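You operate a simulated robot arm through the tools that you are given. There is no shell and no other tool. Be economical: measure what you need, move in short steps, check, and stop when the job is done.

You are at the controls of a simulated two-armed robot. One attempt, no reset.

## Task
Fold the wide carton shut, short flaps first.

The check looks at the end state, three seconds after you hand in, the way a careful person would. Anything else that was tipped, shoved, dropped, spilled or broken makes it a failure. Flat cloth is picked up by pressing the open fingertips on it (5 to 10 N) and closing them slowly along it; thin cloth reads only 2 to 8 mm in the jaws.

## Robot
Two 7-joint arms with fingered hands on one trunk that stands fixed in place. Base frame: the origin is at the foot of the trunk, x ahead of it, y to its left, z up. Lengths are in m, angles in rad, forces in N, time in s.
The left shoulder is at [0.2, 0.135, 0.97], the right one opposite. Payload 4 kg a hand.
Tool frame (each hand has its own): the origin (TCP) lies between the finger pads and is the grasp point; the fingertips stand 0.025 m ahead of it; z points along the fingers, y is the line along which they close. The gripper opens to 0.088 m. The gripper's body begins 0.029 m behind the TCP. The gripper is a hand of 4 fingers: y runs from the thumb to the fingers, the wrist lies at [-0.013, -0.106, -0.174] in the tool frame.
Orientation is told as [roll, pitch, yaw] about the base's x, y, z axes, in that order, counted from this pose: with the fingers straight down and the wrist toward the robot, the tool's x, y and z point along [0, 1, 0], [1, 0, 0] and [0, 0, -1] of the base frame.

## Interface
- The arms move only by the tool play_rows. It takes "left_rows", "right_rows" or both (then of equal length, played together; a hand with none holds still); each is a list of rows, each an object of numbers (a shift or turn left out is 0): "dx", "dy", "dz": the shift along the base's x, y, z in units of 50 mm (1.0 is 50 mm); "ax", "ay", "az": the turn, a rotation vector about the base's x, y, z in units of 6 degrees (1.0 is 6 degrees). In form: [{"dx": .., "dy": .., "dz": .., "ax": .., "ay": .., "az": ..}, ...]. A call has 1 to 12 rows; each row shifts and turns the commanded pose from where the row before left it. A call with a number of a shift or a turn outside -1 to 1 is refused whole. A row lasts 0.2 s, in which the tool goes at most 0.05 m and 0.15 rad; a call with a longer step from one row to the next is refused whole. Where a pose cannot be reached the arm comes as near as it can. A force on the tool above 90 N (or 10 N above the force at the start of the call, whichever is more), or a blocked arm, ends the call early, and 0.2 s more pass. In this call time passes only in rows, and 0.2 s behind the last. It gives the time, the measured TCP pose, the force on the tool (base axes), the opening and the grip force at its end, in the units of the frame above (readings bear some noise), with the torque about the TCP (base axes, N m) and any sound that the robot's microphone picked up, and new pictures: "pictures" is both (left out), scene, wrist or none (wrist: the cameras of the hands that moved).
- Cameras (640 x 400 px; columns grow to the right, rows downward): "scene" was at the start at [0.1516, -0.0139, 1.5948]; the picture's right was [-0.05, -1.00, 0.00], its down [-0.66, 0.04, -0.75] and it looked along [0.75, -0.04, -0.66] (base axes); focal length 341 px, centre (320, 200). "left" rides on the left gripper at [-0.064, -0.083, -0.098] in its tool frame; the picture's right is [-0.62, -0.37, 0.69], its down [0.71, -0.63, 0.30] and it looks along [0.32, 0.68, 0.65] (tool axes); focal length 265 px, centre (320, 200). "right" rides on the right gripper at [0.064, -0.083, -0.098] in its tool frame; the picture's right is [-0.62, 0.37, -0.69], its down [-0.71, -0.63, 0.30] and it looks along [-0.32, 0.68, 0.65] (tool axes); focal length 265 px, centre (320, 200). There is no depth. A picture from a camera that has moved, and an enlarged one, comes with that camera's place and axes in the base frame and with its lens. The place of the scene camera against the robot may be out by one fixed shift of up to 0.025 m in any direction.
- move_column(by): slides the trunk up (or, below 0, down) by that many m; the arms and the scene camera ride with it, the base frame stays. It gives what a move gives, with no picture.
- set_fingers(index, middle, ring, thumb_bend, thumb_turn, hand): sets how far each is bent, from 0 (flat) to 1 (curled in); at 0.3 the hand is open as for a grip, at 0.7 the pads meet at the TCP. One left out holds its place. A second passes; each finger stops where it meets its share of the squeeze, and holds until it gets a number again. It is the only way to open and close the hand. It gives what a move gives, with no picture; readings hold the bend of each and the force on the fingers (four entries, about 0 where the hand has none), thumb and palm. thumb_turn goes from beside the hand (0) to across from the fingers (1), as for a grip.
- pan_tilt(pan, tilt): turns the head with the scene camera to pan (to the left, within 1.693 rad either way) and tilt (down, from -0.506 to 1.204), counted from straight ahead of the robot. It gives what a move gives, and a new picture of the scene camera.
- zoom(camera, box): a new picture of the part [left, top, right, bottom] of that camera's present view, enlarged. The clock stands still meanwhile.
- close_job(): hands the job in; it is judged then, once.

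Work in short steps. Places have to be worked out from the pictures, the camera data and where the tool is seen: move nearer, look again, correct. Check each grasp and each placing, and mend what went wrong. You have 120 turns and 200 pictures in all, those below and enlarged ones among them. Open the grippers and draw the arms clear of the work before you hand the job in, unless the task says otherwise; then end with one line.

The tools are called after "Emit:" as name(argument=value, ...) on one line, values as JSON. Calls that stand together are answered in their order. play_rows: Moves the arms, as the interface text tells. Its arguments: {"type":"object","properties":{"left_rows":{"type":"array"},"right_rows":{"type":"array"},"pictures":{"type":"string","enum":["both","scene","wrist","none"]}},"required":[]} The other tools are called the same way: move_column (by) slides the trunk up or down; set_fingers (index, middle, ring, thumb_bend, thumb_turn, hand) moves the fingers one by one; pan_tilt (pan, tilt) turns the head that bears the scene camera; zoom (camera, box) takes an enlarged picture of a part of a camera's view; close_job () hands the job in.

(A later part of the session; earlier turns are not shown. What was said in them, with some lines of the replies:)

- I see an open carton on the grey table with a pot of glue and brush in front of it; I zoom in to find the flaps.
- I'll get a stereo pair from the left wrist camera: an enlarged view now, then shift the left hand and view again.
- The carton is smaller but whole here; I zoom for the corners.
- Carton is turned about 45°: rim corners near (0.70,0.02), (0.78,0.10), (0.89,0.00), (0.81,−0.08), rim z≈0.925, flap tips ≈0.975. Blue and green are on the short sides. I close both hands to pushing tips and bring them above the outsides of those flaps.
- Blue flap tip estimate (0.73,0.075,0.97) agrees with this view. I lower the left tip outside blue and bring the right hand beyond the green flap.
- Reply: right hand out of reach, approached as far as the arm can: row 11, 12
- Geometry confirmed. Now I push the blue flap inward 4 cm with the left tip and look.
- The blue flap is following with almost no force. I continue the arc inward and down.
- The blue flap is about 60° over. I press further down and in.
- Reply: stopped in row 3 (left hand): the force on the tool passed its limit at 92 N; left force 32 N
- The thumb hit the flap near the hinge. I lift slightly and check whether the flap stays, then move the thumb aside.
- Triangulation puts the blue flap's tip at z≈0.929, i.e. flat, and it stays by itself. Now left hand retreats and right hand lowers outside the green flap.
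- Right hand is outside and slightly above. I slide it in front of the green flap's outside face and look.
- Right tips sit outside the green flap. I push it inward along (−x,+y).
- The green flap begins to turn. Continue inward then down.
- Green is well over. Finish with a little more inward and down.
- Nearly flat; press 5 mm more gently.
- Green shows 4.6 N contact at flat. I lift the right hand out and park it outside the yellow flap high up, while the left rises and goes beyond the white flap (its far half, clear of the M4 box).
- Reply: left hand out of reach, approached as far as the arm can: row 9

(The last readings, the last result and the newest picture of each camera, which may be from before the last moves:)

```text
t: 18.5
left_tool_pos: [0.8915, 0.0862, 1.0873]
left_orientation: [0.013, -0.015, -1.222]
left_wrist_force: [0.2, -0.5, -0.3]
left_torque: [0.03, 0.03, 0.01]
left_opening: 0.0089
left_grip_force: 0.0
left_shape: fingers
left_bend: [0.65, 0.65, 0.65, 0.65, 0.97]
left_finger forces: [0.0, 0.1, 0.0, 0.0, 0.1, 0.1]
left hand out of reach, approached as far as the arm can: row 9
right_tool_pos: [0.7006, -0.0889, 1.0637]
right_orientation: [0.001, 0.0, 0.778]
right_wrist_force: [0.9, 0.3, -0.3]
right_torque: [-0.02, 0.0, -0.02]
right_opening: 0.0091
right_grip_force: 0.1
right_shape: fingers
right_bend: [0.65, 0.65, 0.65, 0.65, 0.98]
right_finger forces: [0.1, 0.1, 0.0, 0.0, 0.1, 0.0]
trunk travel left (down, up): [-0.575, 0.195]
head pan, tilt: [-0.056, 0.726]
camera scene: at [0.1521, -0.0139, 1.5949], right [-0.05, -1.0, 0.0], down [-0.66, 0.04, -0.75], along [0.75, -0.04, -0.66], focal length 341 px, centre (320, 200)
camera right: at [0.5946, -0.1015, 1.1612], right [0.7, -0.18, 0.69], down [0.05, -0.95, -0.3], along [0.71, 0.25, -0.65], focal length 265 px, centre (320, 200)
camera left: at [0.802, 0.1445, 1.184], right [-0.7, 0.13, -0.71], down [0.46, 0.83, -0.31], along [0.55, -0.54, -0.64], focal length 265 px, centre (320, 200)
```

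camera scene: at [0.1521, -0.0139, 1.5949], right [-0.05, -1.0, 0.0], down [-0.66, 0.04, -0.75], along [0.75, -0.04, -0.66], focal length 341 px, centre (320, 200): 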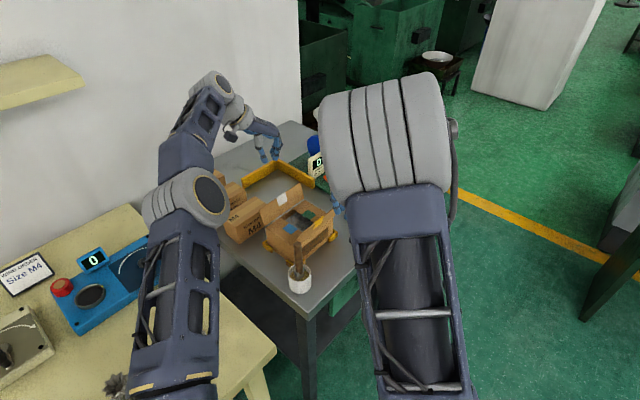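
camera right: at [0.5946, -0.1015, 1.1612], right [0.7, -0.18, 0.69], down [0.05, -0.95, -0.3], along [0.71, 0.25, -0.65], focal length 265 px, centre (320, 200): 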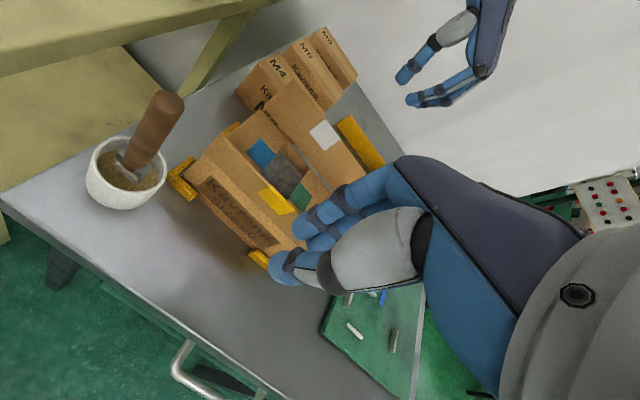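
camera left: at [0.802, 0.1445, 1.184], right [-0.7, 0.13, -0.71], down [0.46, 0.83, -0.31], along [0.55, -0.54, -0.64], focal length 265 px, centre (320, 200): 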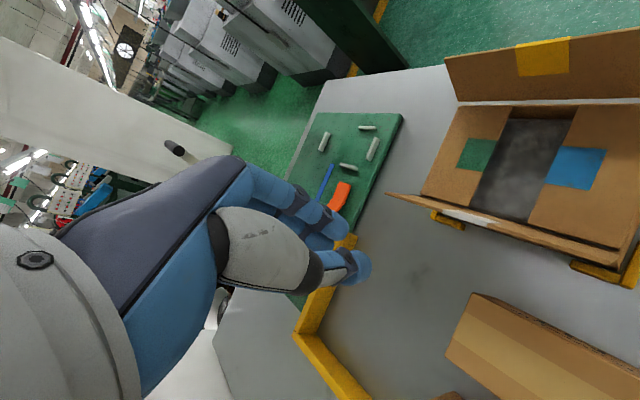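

Both short flaps lie flat. I lower the left hand outside the white flap (there is free space there, beside M4) and look.

Emit:
play_rows(left_rows=[{"dz": -0.7, "dy": 0.2}, {"dz": -0.7, "dx": 0.1, "dy": 0.1}, {"dz": -0.5, "dx": 0.1}], pictures="wrist")

Emit:
zoom(camera="right", box=[180, 0, 500, 280])

```text
t: 19.3
left_tool_pos: [0.9015, 0.1015, 0.9901]
left_orientation: [0.014, -0.018, -1.221]
left_wrist_force: [-0.3, -0.2, 0.2]
left_torque: [0.02, 0.04, -0.01]
left_opening: 0.009
left_grip_force: 0.1
left_shape: fingers
left_bend: [0.65, 0.65, 0.65, 0.65, 0.97]
left_finger forces: [0.1, 0.0, 0.1, 0.1, 0.0, 0.0]
right_tool_pos: [0.7012, -0.0898, 1.0629]
right_orientation: [0.0, 0.0, 0.78]
right_wrist_force: [0.2, 0.6, -0.1]
right_torque: [0.01, -0.05, -0.03]
right_opening: 0.0092
right_grip_force: 0.1
right_shape: fingers
right_bend: [0.65, 0.65, 0.65, 0.65, 0.98]
right_finger forces: [0.0, 0.1, 0.1, 0.1, 0.0, 0.0]
trunk travel left (down, up): [-0.575, 0.195]
head pan, tilt: [-0.056, 0.726]
camera left: at [0.8111, 0.1599, 1.0876], right [-0.7, 0.12, -0.71], down [0.46, 0.83, -0.31], along [0.55, -0.54, -0.64], focal length 265 px, centre (320, 200)
```

left: 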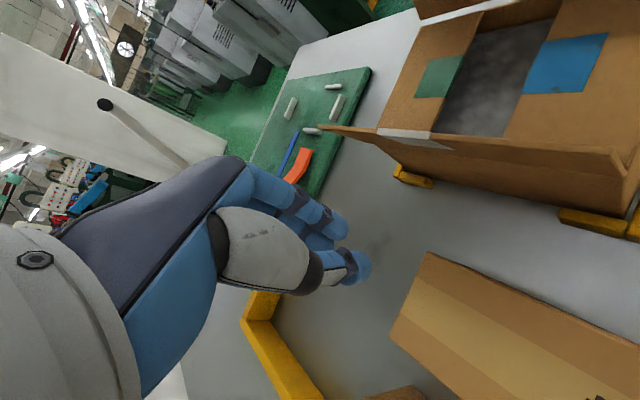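

```text
1.43 times, centred on (340, 140) of right
camera zoom: at [0.5945, -0.1015, 1.1614], right [0.7, -0.18, 0.69], down [0.05, -0.95, -0.3], along [0.71, 0.25, -0.65], focal length 379 px, centre (291, 286)
```

zoom: 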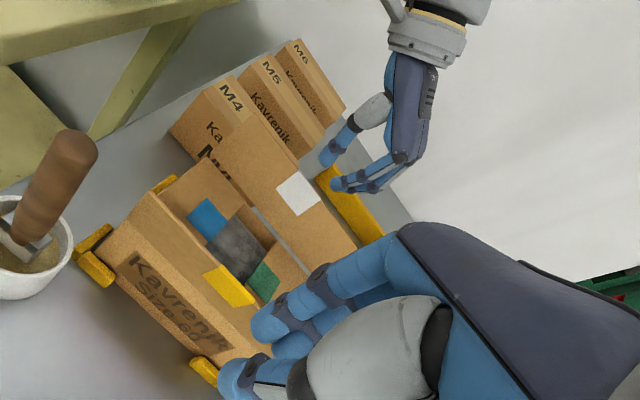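

Clear gap between flap and M4. Push white inward, staying above M4's top height.

Emit:
play_rows(left_rows=[{"dy": -0.25, "dz": -0.2}, {"dx": -0.14, "dy": -0.14}, {"dx": -0.14, "dy": -0.14}, {"dx": -0.14, "dy": -0.14}, {"dx": -0.14, "dy": -0.14}], pictures="wrist")

Emit:
zoom(camera="right", box=[180, 0, 500, 280])

```text
t: 20.5
left_tool_pos: [0.874, 0.061, 0.9831]
left_orientation: [0.013, -0.018, -1.221]
left_wrist_force: [0.1, -0.1, 0.4]
left_torque: [0.02, 0.01, 0.02]
left_opening: 0.0087
left_grip_force: 0.1
left_shape: fingers
left_bend: [0.65, 0.65, 0.65, 0.65, 0.97]
left_finger forces: [0.0, 0.0, 0.0, 0.0, 0.1, 0.0]
right_tool_pos: [0.6998, -0.0885, 1.0626]
right_orientation: [0.002, 0.001, 0.78]
right_wrist_force: [-0.1, -1.1, -0.2]
right_torque: [0.0, 0.0, -0.01]
right_opening: 0.0093
right_grip_force: 0.0
right_shape: fingers
right_bend: [0.65, 0.65, 0.65, 0.65, 0.98]
right_finger forces: [0.1, 0.1, 0.0, 0.0, 0.0, 0.1]
trunk travel left (down, up): [-0.575, 0.195]
head pan, tilt: [-0.056, 0.726]
camera left: at [0.7836, 0.1193, 1.0789], right [-0.7, 0.12, -0.71], down [0.46, 0.83, -0.31], along [0.55, -0.54, -0.64], focal length 265 px, centre (320, 200)
```

left: 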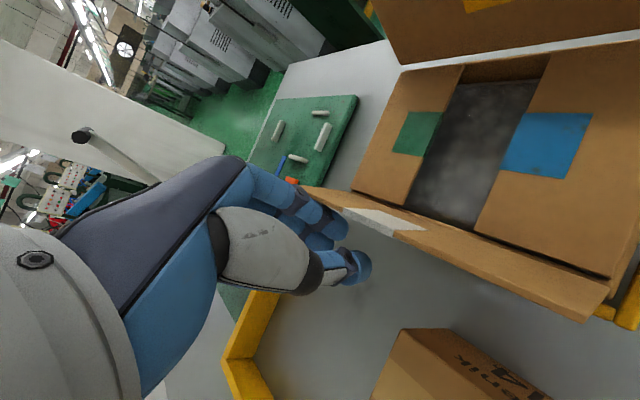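

```text
1.43 times, centred on (340, 140) of right
camera zoom: at [0.5947, -0.1015, 1.1613], right [0.7, -0.18, 0.69], down [0.05, -0.95, -0.3], along [0.71, 0.25, -0.65], focal length 379 px, centre (291, 286)
```

zoom: 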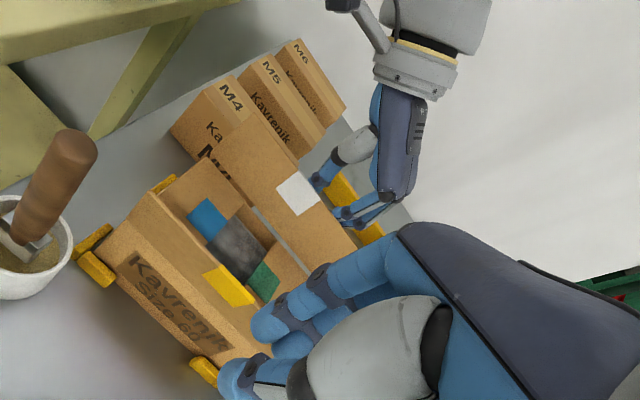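

Contact is just made. Continue inward, dropping slightly.

Emit:
play_rows(left_rows=[{"dx": -0.14, "dy": -0.14, "dz": -0.08}, {"dx": -0.14, "dy": -0.14, "dz": -0.08}, {"dx": -0.14, "dy": -0.14}, {"dx": -0.14, "dy": -0.14}, {"dx": -0.14, "dy": -0.14}], pictures="wrist")

Emit:
zoom(camera="right", box=[180, 0, 500, 280])

```text
t: 21.7
left_tool_pos: [0.8407, 0.0244, 0.9759]
left_orientation: [0.012, -0.018, -1.22]
left_wrist_force: [0.1, 0.1, 0.0]
left_torque: [0.04, -0.01, -0.01]
left_opening: 0.009
left_grip_force: 0.1
left_shape: fingers
left_bend: [0.65, 0.65, 0.65, 0.65, 0.97]
left_finger forces: [0.0, 0.0, 0.1, 0.0, 0.0, 0.0]
right_tool_pos: [0.7003, -0.0877, 1.0638]
right_orientation: [-0.001, -0.001, 0.78]
right_wrist_force: [-0.6, 0.1, 0.2]
right_torque: [0.01, -0.02, 0.0]
right_opening: 0.0091
right_grip_force: 0.0
right_shape: fingers
right_bend: [0.65, 0.65, 0.65, 0.65, 0.98]
right_finger forces: [0.0, 0.0, 0.1, 0.1, 0.1, 0.0]
trunk travel left (down, up): [-0.575, 0.195]
head pan, tilt: [-0.056, 0.726]
camera left: at [0.7493, 0.0822, 1.0715], right [-0.7, 0.12, -0.71], down [0.46, 0.83, -0.31], along [0.55, -0.54, -0.64], focal length 265 px, centre (320, 200)
```

left: 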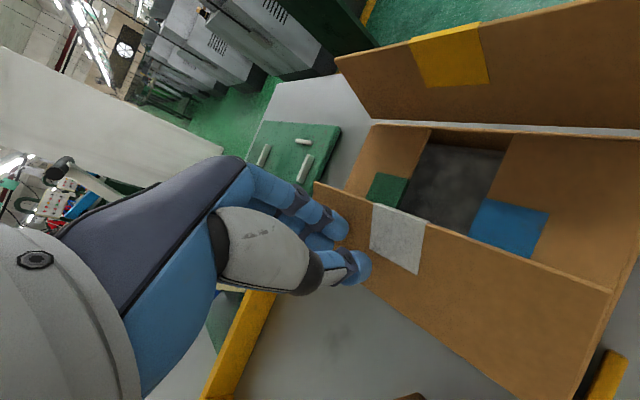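

```text
1.43 times, centred on (340, 140) of right
camera zoom: at [0.5946, -0.1015, 1.1613], right [0.7, -0.18, 0.69], down [0.05, -0.95, -0.3], along [0.71, 0.25, -0.65], focal length 379 px, centre (291, 286)
```

zoom: 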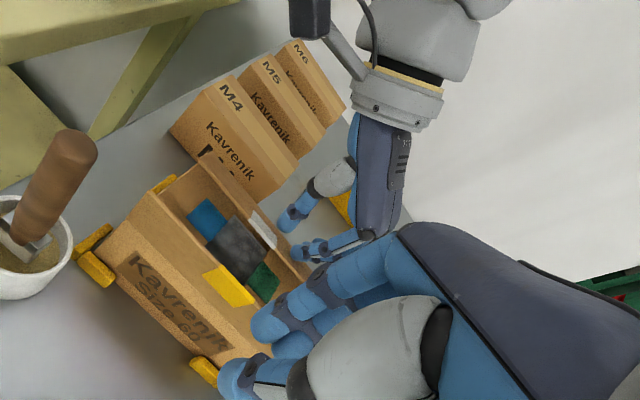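

White is past vertical; continue the arc down.

Emit:
play_rows(left_rows=[{"dx": -0.14, "dy": -0.14, "dz": -0.06}, {"dx": -0.14, "dy": -0.12, "dz": -0.1}, {"dx": -0.1, "dy": -0.06, "dz": -0.1}, {"dx": -0.05, "dy": -0.05, "dz": -0.06}], pictures="wrist")

Emit:
zoom(camera="right", box=[180, 0, 500, 280])

```text
t: 22.7
left_tool_pos: [0.8182, 0.0061, 0.9593]
left_orientation: [0.016, -0.018, -1.22]
left_wrist_force: [0.2, 2.2, 8.7]
left_torque: [0.15, 0.07, -0.05]
left_opening: 0.0096
left_grip_force: 4.3
left_shape: fingers
left_bend: [0.65, 0.65, 0.65, 0.64, 0.98]
left_finger forces: [0.0, 0.0, 0.0, 0.0, 8.8, 0.0]
right_tool_pos: [0.6992, -0.0896, 1.064]
right_orientation: [0.0, 0.0, 0.78]
right_wrist_force: [0.0, -0.6, 0.1]
right_torque: [0.01, 0.01, -0.01]
right_opening: 0.0092
right_grip_force: 0.1
right_shape: fingers
right_bend: [0.65, 0.65, 0.65, 0.65, 0.98]
right_finger forces: [0.0, 0.0, 0.0, 0.1, 0.0, 0.1]
trunk travel left (down, up): [-0.575, 0.195]
head pan, tilt: [-0.056, 0.726]
camera left: at [0.7271, 0.0637, 1.0563], right [-0.69, 0.12, -0.71], down [0.46, 0.83, -0.3], along [0.55, -0.54, -0.64], focal length 265 px, centre (320, 200)
```

left: 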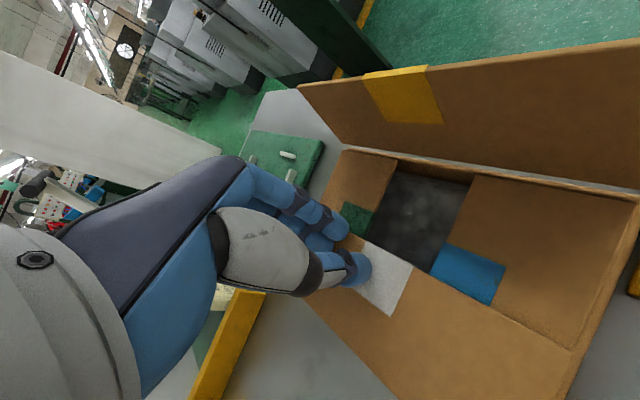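

```text
1.43 times, centred on (340, 140) of right
camera zoom: at [0.5944, -0.1015, 1.1616], right [0.7, -0.18, 0.69], down [0.05, -0.95, -0.3], along [0.71, 0.25, -0.65], focal length 379 px, centre (291, 286)
```

zoom: 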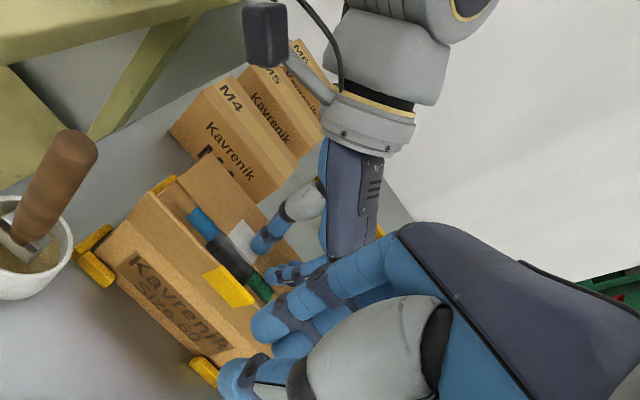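

White is pressed flat (8.7 N). Left hand lifts and retreats to its side, staying high over the M boxes.

Emit:
play_rows(left_rows=[{"dz": 0.4}, {"dz": 0.8}, {"dz": 0.9}, {"dz": 0.9, "dy": 0.4}, {"dx": -0.4, "dy": 0.8}, {"dx": -0.4, "dy": 0.8}, {"dx": -0.5, "dy": 0.7}, {"dx": -0.5, "dy": 0.7}, {"dx": -0.5, "dy": 0.7}], pictures="wrist")

Emit:
zoom(camera="right", box=[180, 0, 500, 280])

```text
t: 24.7
left_tool_pos: [0.7051, 0.2086, 1.1101]
left_orientation: [0.012, -0.017, -1.22]
left_wrist_force: [0.9, -0.3, -0.1]
left_torque: [0.04, -0.02, 0.01]
left_opening: 0.0088
left_grip_force: 0.1
left_shape: fingers
left_bend: [0.65, 0.65, 0.65, 0.65, 0.98]
left_finger forces: [0.0, 0.0, 0.1, 0.0, 0.1, 0.0]
right_tool_pos: [0.7009, -0.089, 1.0634]
right_orientation: [-0.001, 0.0, 0.78]
right_wrist_force: [0.4, 0.3, 0.5]
right_torque: [0.03, 0.01, -0.01]
right_opening: 0.0091
right_grip_force: 0.0
right_shape: fingers
right_bend: [0.65, 0.65, 0.65, 0.65, 0.98]
right_finger forces: [0.0, 0.0, 0.0, 0.0, 0.0, 0.0]
trunk travel left (down, up): [-0.575, 0.195]
head pan, tilt: [-0.056, 0.726]
camera left: at [0.6151, 0.2676, 1.2073], right [-0.7, 0.13, -0.71], down [0.46, 0.83, -0.31], along [0.55, -0.54, -0.64], focal length 265 px, centre (320, 200)
```

left: 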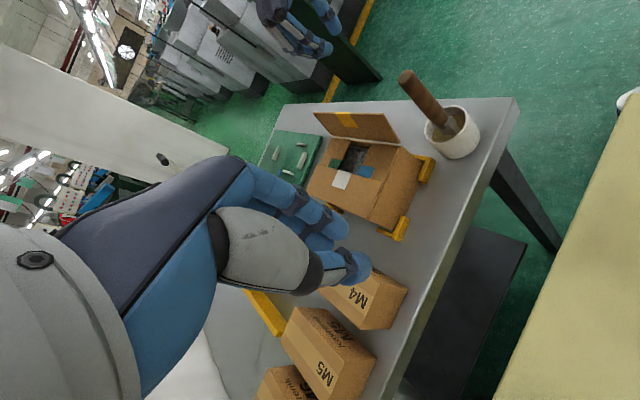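

```text
1.43 times, centred on (340, 140) of right
camera zoom: at [0.5947, -0.102, 1.1612], right [0.7, -0.18, 0.69], down [0.05, -0.95, -0.3], along [0.71, 0.25, -0.65], focal length 379 px, centre (291, 286)
```

zoom: 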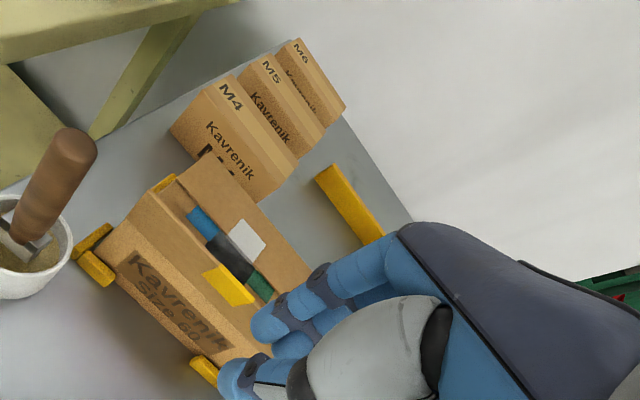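

White stays flat and nothing else moved. Lower the right hand outside the yellow flap and start pushing inward (+x,+y).

Emit:
play_rows(right_rows=[{"dz": -0.6}, {"dz": -0.6}, {"dz": -0.56}, {"dx": 0.14, "dy": 0.14}, {"dx": 0.14, "dy": 0.14}, {"dx": 0.14, "dy": 0.14}], pictures="wrist")

Emit:
zoom(camera="left", box=[240, 60, 500, 260])

```text
t: 26.1
left_tool_pos: [0.7065, 0.2095, 1.1102]
left_orientation: [0.014, -0.018, -1.22]
left_wrist_force: [0.3, 0.0, 0.6]
left_torque: [0.03, 0.03, 0.01]
left_opening: 0.009
left_grip_force: 0.1
left_shape: fingers
left_bend: [0.65, 0.65, 0.65, 0.65, 0.98]
left_finger forces: [0.0, 0.1, 0.0, 0.0, 0.0, 0.0]
right_tool_pos: [0.723, -0.066, 0.9746]
right_orientation: [-0.001, -0.001, 0.78]
right_wrist_force: [0.8, 0.2, 0.0]
right_torque: [0.03, -0.01, -0.01]
right_opening: 0.0089
right_grip_force: 0.1
right_shape: fingers
right_bend: [0.65, 0.65, 0.65, 0.65, 0.98]
right_finger forces: [0.0, 0.1, 0.1, 0.2, 0.0, 0.0]
trunk travel left (down, up): [-0.575, 0.195]
head pan, tilt: [-0.056, 0.726]
camera right: at [0.6165, -0.0794, 1.0729], right [0.7, -0.18, 0.69], down [0.05, -0.95, -0.3], along [0.71, 0.25, -0.65], focal length 265 px, centre (320, 200)
```

right: 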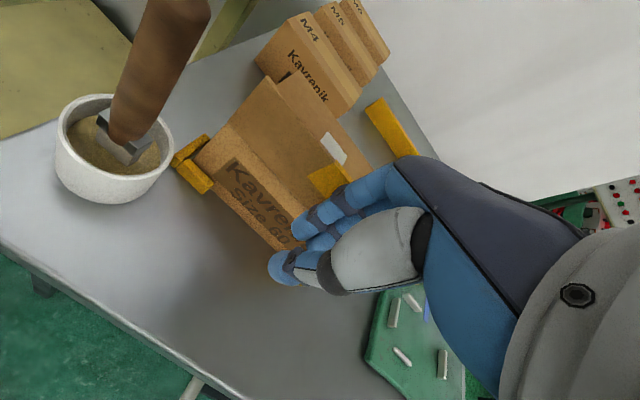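

```text
2.00 times, centred on (370, 160) of left
camera zoom: at [0.6152, 0.2678, 1.2075], right [-0.7, 0.12, -0.71], down [0.46, 0.83, -0.31], along [0.55, -0.54, -0.64], focal length 531 px, centre (220, 280)
```

zoom: 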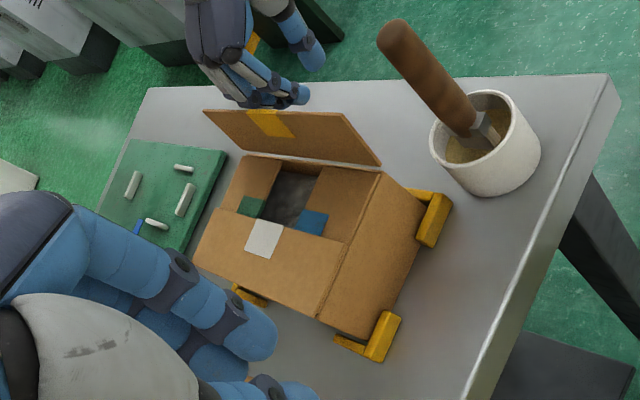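

Continue the yellow arc.

Emit:
play_rows(right_rows=[{"dx": 0.14, "dy": 0.14}, {"dx": 0.14, "dy": 0.14}, {"dx": 0.14, "dy": 0.14}, {"dx": 0.14, "dy": 0.14}, {"dx": 0.14, "dy": 0.14}, {"dx": 0.14, "dy": 0.14, "dz": -0.08}, {"dx": 0.14, "dy": 0.14, "dz": -0.08}], pictures="wrist")

Emit:
zoom(camera="left", box=[240, 60, 500, 260])

```text
t: 27.7
left_tool_pos: [0.7061, 0.2088, 1.111]
left_orientation: [0.015, -0.018, -1.219]
left_wrist_force: [-0.1, 0.1, 0.1]
left_torque: [0.0, 0.0, 0.01]
left_opening: 0.009
left_grip_force: 0.0
left_shape: fingers
left_bend: [0.65, 0.65, 0.65, 0.65, 0.98]
left_finger forces: [0.0, 0.1, 0.0, 0.1, 0.0, 0.0]
right_tool_pos: [0.7716, -0.0181, 0.9685]
right_orientation: [0.0, 0.0, 0.778]
right_wrist_force: [0.6, 0.2, 0.3]
right_torque: [-0.04, -0.02, 0.01]
right_opening: 0.0088
right_grip_force: 0.1
right_shape: fingers
right_bend: [0.65, 0.65, 0.65, 0.65, 0.98]
right_finger forces: [0.1, 0.1, 0.1, 0.0, 0.0, 0.1]
trunk travel left (down, up): [-0.575, 0.195]
head pan, tilt: [-0.056, 0.726]
camera right: at [0.6654, -0.0306, 1.0654], right [0.7, -0.18, 0.69], down [0.05, -0.95, -0.3], along [0.71, 0.25, -0.65], focal length 265 px, centre (320, 200)
```

right: 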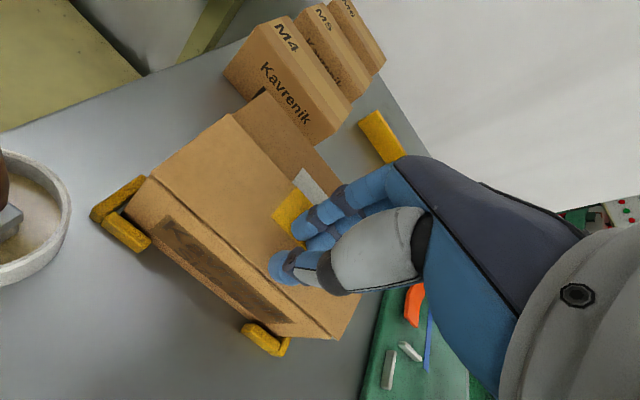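

```text
2.00 times, centred on (370, 160) of left
camera zoom: at [0.6152, 0.2678, 1.2075], right [-0.7, 0.12, -0.71], down [0.46, 0.83, -0.31], along [0.55, -0.54, -0.64], focal length 531 px, centre (220, 280)
```

zoom: 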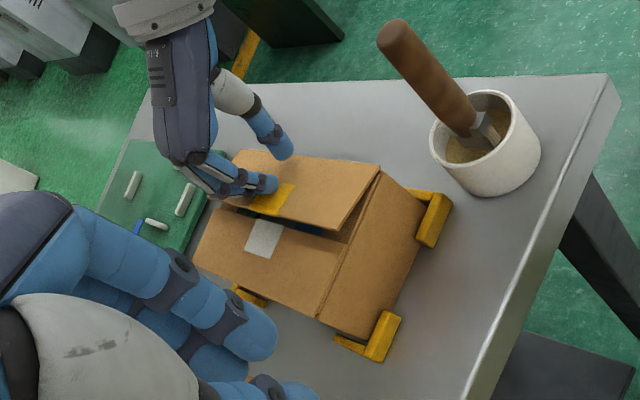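

Yellow is ~60° down. Finish downward gently.

Emit:
play_rows(right_rows=[{"dx": 0.08, "dy": 0.08, "dz": -0.08}, {"dx": 0.06, "dy": 0.06, "dz": -0.08}, {"dz": -0.04}], pictures="wrist")

Emit:
zoom(camera="left", box=[240, 60, 500, 260])

```text
t: 28.5
left_tool_pos: [0.7067, 0.2101, 1.1111]
left_orientation: [0.013, -0.017, -1.222]
left_wrist_force: [0.0, -0.3, -0.4]
left_torque: [0.0, -0.03, 0.02]
left_opening: 0.0091
left_grip_force: 0.0
left_shape: fingers
left_bend: [0.65, 0.65, 0.65, 0.65, 0.98]
left_finger forces: [0.0, 0.0, 0.1, 0.0, 0.0, 0.1]
right_tool_pos: [0.7781, -0.0101, 0.96]
right_orientation: [0.0, -0.004, 0.781]
right_wrist_force: [-0.9, -0.4, 14.1]
right_torque: [-0.06, 0.22, 0.04]
right_opening: 0.0088
right_grip_force: 6.2
right_shape: fingers
right_bend: [0.65, 0.65, 0.65, 0.65, 0.97]
right_finger forces: [1.1, 1.2, 0.0, 0.0, 11.3, 0.1]
trunk travel left (down, up): [-0.575, 0.195]
head pan, tilt: [-0.056, 0.726]
camera right: at [0.6719, -0.0238, 1.0569], right [0.7, -0.18, 0.69], down [0.06, -0.95, -0.31], along [0.72, 0.25, -0.65], focal length 265 px, centre (320, 200)
```

right: 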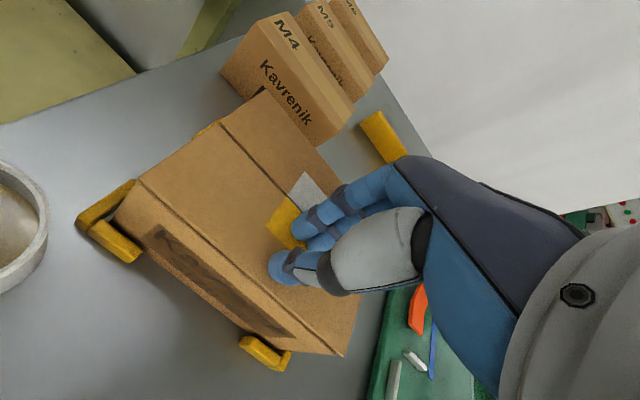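

```text
2.00 times, centred on (370, 160) of left
camera zoom: at [0.6149, 0.2679, 1.2079], right [-0.7, 0.12, -0.71], down [0.46, 0.83, -0.31], along [0.55, -0.54, -0.64], focal length 531 px, centre (220, 280)
```

zoom: 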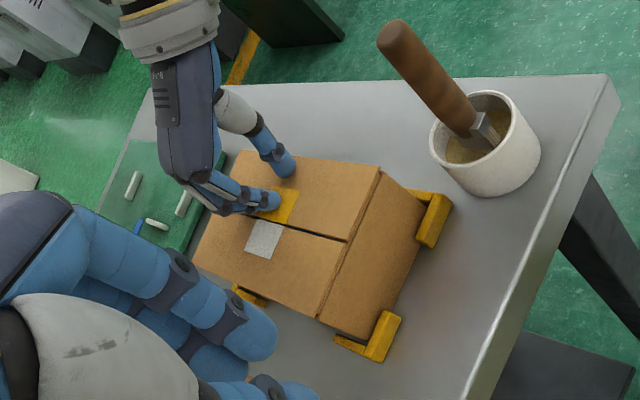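

The carton is shut. I lift the right hand, retreat both arms, and check that the flaps hold.

Emit:
play_rows(right_rows=[{"dz": 0.4}, {"dz": 0.8}, {"dz": 0.9}, {"dz": 0.6, "dy": -0.5}, {"dx": -0.3, "dy": -0.7}, {"dx": -0.4, "dy": -0.7}, {"dx": -0.4, "dy": -0.7}, {"dx": -0.4, "dy": -0.7}, {"dx": -0.4, "dy": -0.7}], left_rows=[{}, {}, {"dz": 0.5}, {"dz": 0.5}, {"dx": -0.3, "dy": 0.1, "dz": 0.2}, {"dx": -0.3, "dy": 0.1, "dz": 0.2}, {"dx": -0.3, "dy": 0.1}, {"dx": -0.3, "dy": 0.1}, {"dx": -0.3}])

Emit:
set_fingers(hand="right", index=0.3, middle=0.3, ring=0.3, thumb_bend=0.3)

Emit:
set_fingers(hand="left", index=0.3, middle=0.3, ring=0.3, thumb_bend=0.3)

Emit:
zoom(camera="scene", box=[150, 110, 450, 320])

Emit:
zoom(camera="left", box=[280, 60, 540, 240])

```text
t: 30.5
left_tool_pos: [0.6283, 0.2313, 1.1778]
left_orientation: [0.014, -0.017, -1.22]
left_wrist_force: [0.2, 0.1, 0.0]
left_torque: [0.02, 0.03, 0.01]
left_opening: 0.0089
left_grip_force: 0.0
left_shape: fingers
left_bend: [0.65, 0.65, 0.65, 0.65, 0.98]
left_finger forces: [0.0, 0.0, 0.0, 0.0, 0.0, 0.0]
right_tool_pos: [0.681, -0.21, 1.0935]
right_orientation: [0.0, 0.0, 0.782]
right_wrist_force: [0.1, 0.4, 0.0]
right_torque: [-0.05, 0.05, 0.0]
right_opening: 0.0088
right_grip_force: 0.1
right_shape: fingers
right_bend: [0.65, 0.65, 0.65, 0.65, 0.98]
right_finger forces: [0.1, 0.0, 0.1, 0.0, 0.0, 0.1]
trunk travel left (down, up): [-0.575, 0.195]
head pan, tilt: [-0.056, 0.726]
camera scene: at [0.1519, -0.0135, 1.5948], right [-0.05, -1.0, 0.0], down [-0.66, 0.04, -0.75], along [0.75, -0.04, -0.66], focal length 341 px, centre (320, 200)
camera right: at [0.5759, -0.2232, 1.1912], right [0.7, -0.18, 0.69], down [0.06, -0.95, -0.3], along [0.71, 0.25, -0.65], focal length 265 px, centre (320, 200)
camera left: at [0.5377, 0.2903, 1.2746], right [-0.7, 0.12, -0.71], down [0.46, 0.83, -0.31], along [0.55, -0.54, -0.64], focal length 265 px, centre (320, 200)
```

scene: 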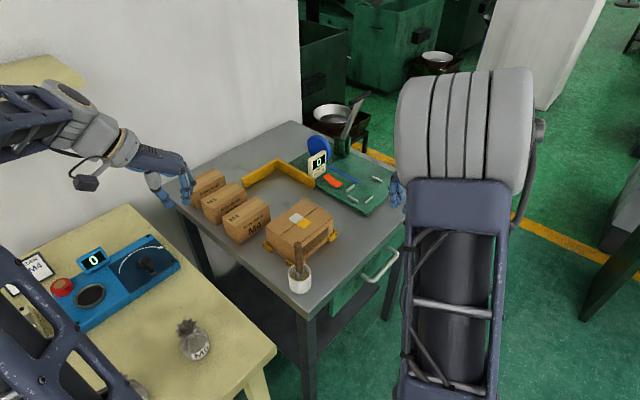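
right: 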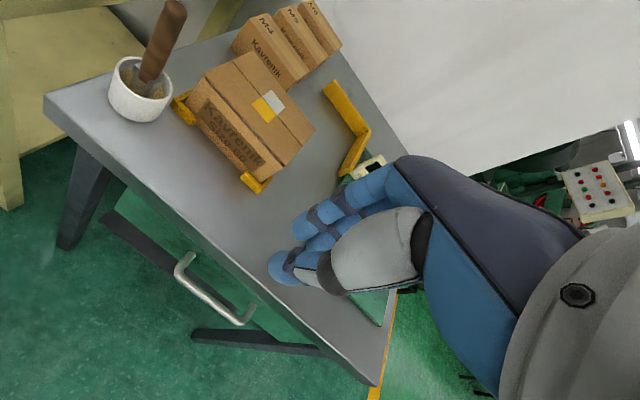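
left: 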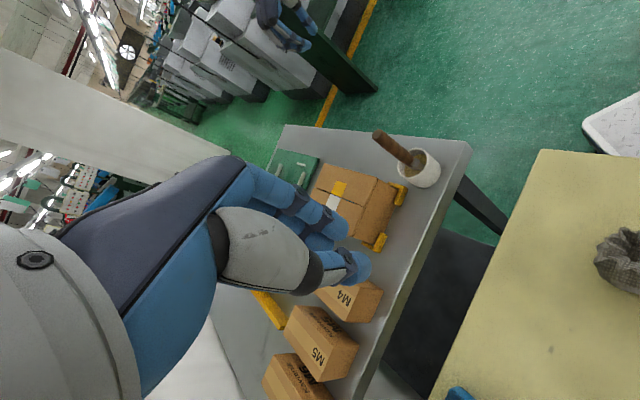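

```text
t: 31.5
left_tool_pos: [0.6273, 0.2315, 1.1786]
left_orientation: [0.014, -0.017, -1.219]
left_wrist_force: [0.3, -1.1, -0.7]
left_torque: [0.02, 0.02, 0.0]
left_opening: 0.0088
left_grip_force: 0.2
left_shape: fingers
left_bend: [0.65, 0.65, 0.65, 0.65, 0.98]
left_finger forces: [0.0, 0.1, 0.1, 0.0, 0.0, 0.1]
right_tool_pos: [0.6826, -0.2106, 1.0937]
right_orientation: [0.0, -0.002, 0.781]
right_wrist_force: [0.5, 0.4, -0.3]
right_torque: [0.01, 0.04, 0.01]
right_opening: 0.0843
right_grip_force: 0.1
right_shape: fingers
right_bend: [0.3, 0.3, 0.3, 0.3, 0.98]
right_finger forces: [0.1, 0.0, 0.0, 0.1, 0.1, 0.1]
trunk travel left (down, up): [-0.575, 0.195]
head pan, tilt: [-0.056, 0.726]
```

```text
t: 32.5
left_tool_pos: [0.6284, 0.2317, 1.1786]
left_orientation: [0.014, -0.018, -1.22]
left_wrist_force: [0.3, -0.5, -1.0]
left_torque: [0.01, 0.02, 0.01]
left_opening: 0.0842
left_grip_force: 0.1
left_shape: fingers
left_bend: [0.3, 0.3, 0.3, 0.3, 0.98]
left_finger forces: [0.0, 0.0, 0.0, 0.0, 0.1, 0.0]
right_tool_pos: [0.6816, -0.2112, 1.0936]
right_orientation: [0.0, 0.001, 0.78]
right_wrist_force: [-0.3, -0.3, 1.0]
right_torque: [-0.03, 0.01, 0.03]
right_opening: 0.0845
right_grip_force: 0.1
right_shape: fingers
right_bend: [0.3, 0.3, 0.3, 0.3, 0.98]
right_finger forces: [0.1, 0.0, 0.0, 0.0, 0.0, 0.0]
trunk travel left (down, up): [-0.575, 0.195]
head pan, tilt: [-0.056, 0.726]
```

```text
1.90 times, centred on (300, 215) of scene
camera zoom: at [0.1517, -0.0139, 1.5948], right [-0.05, -1.0, 0.0], down [-0.66, 0.04, -0.75], along [0.75, -0.04, -0.66], focal length 650 px, centre (358, 171)
```

zoom: 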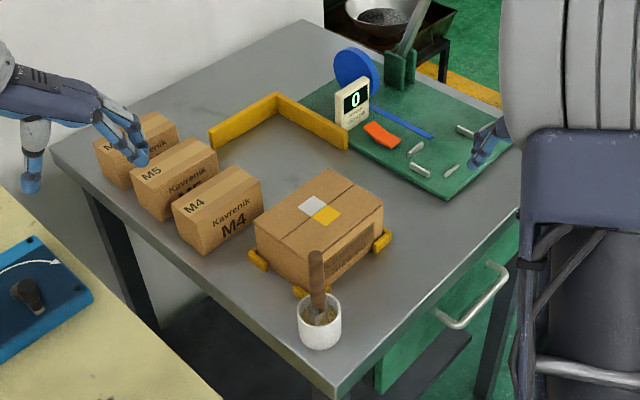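

```text
2.22 times, centred on (410, 150) of left
camera zoom: at [0.5378, 0.2898, 1.2746], right [-0.7, 0.12, -0.71], down [0.46, 0.83, -0.31], along [0.55, -0.54, -0.64], focal length 590 px, centre (120, 311)
```

zoom: 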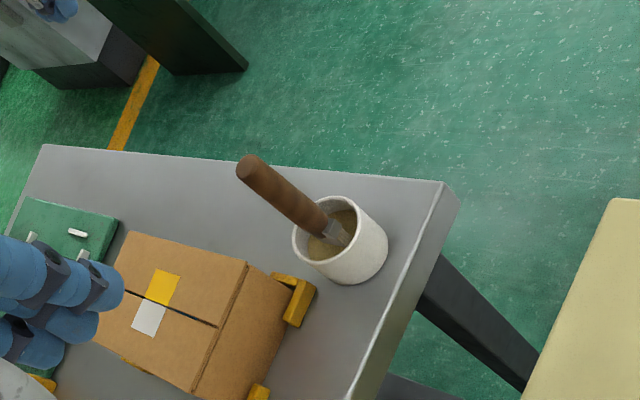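

Everything is in place; one closer look at the seam for flatness.

Emit:
zoom(camera="right", box=[160, 20, 340, 200])

Emit:
zoom(camera="scene", box=[255, 180, 345, 270])

```text
2.22 times, centred on (250, 110) of right
camera zoom: at [0.5759, -0.2234, 1.1911], right [0.7, -0.18, 0.69], down [0.05, -0.95, -0.3], along [0.71, 0.25, -0.65], focal length 590 px, centre (476, 400)
```

zoom: 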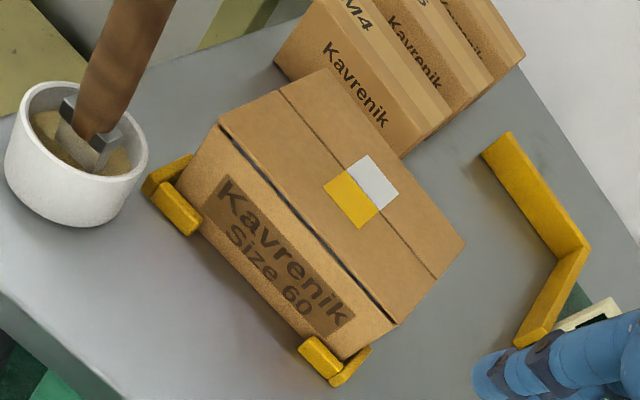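

```text
4.44 times, centred on (300, 225) of scene
camera zoom: at [0.1517, -0.0139, 1.5948], right [-0.05, -1.0, 0.0], down [-0.66, 0.04, -0.75], along [0.75, -0.04, -0.66], focal length 1517 px, centre (409, 89)
```

zoom: 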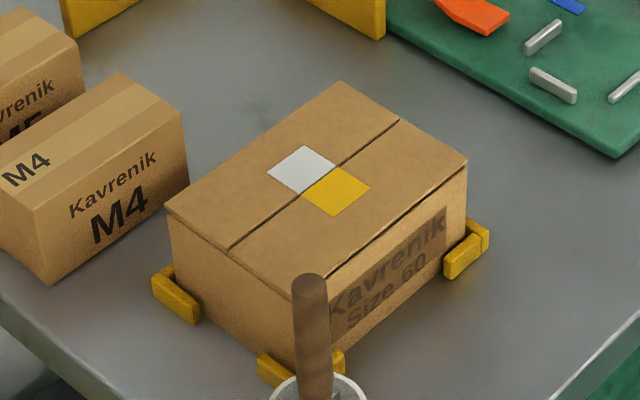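

The carton is flat and shut, nothing else moved, and both hands are open and clear, so I hand in.

Emit:
close_job()

```text
The job is handed in.
```

The wide carton is folded shut and handed in: the short blue and green flaps went down first, then the long white and yellow ones. In the last pictures it lay flat and nothing else on the table looked moved. While folding blue, the left thumb briefly pressed that flap at about 92 N, and I saw no damage from it.
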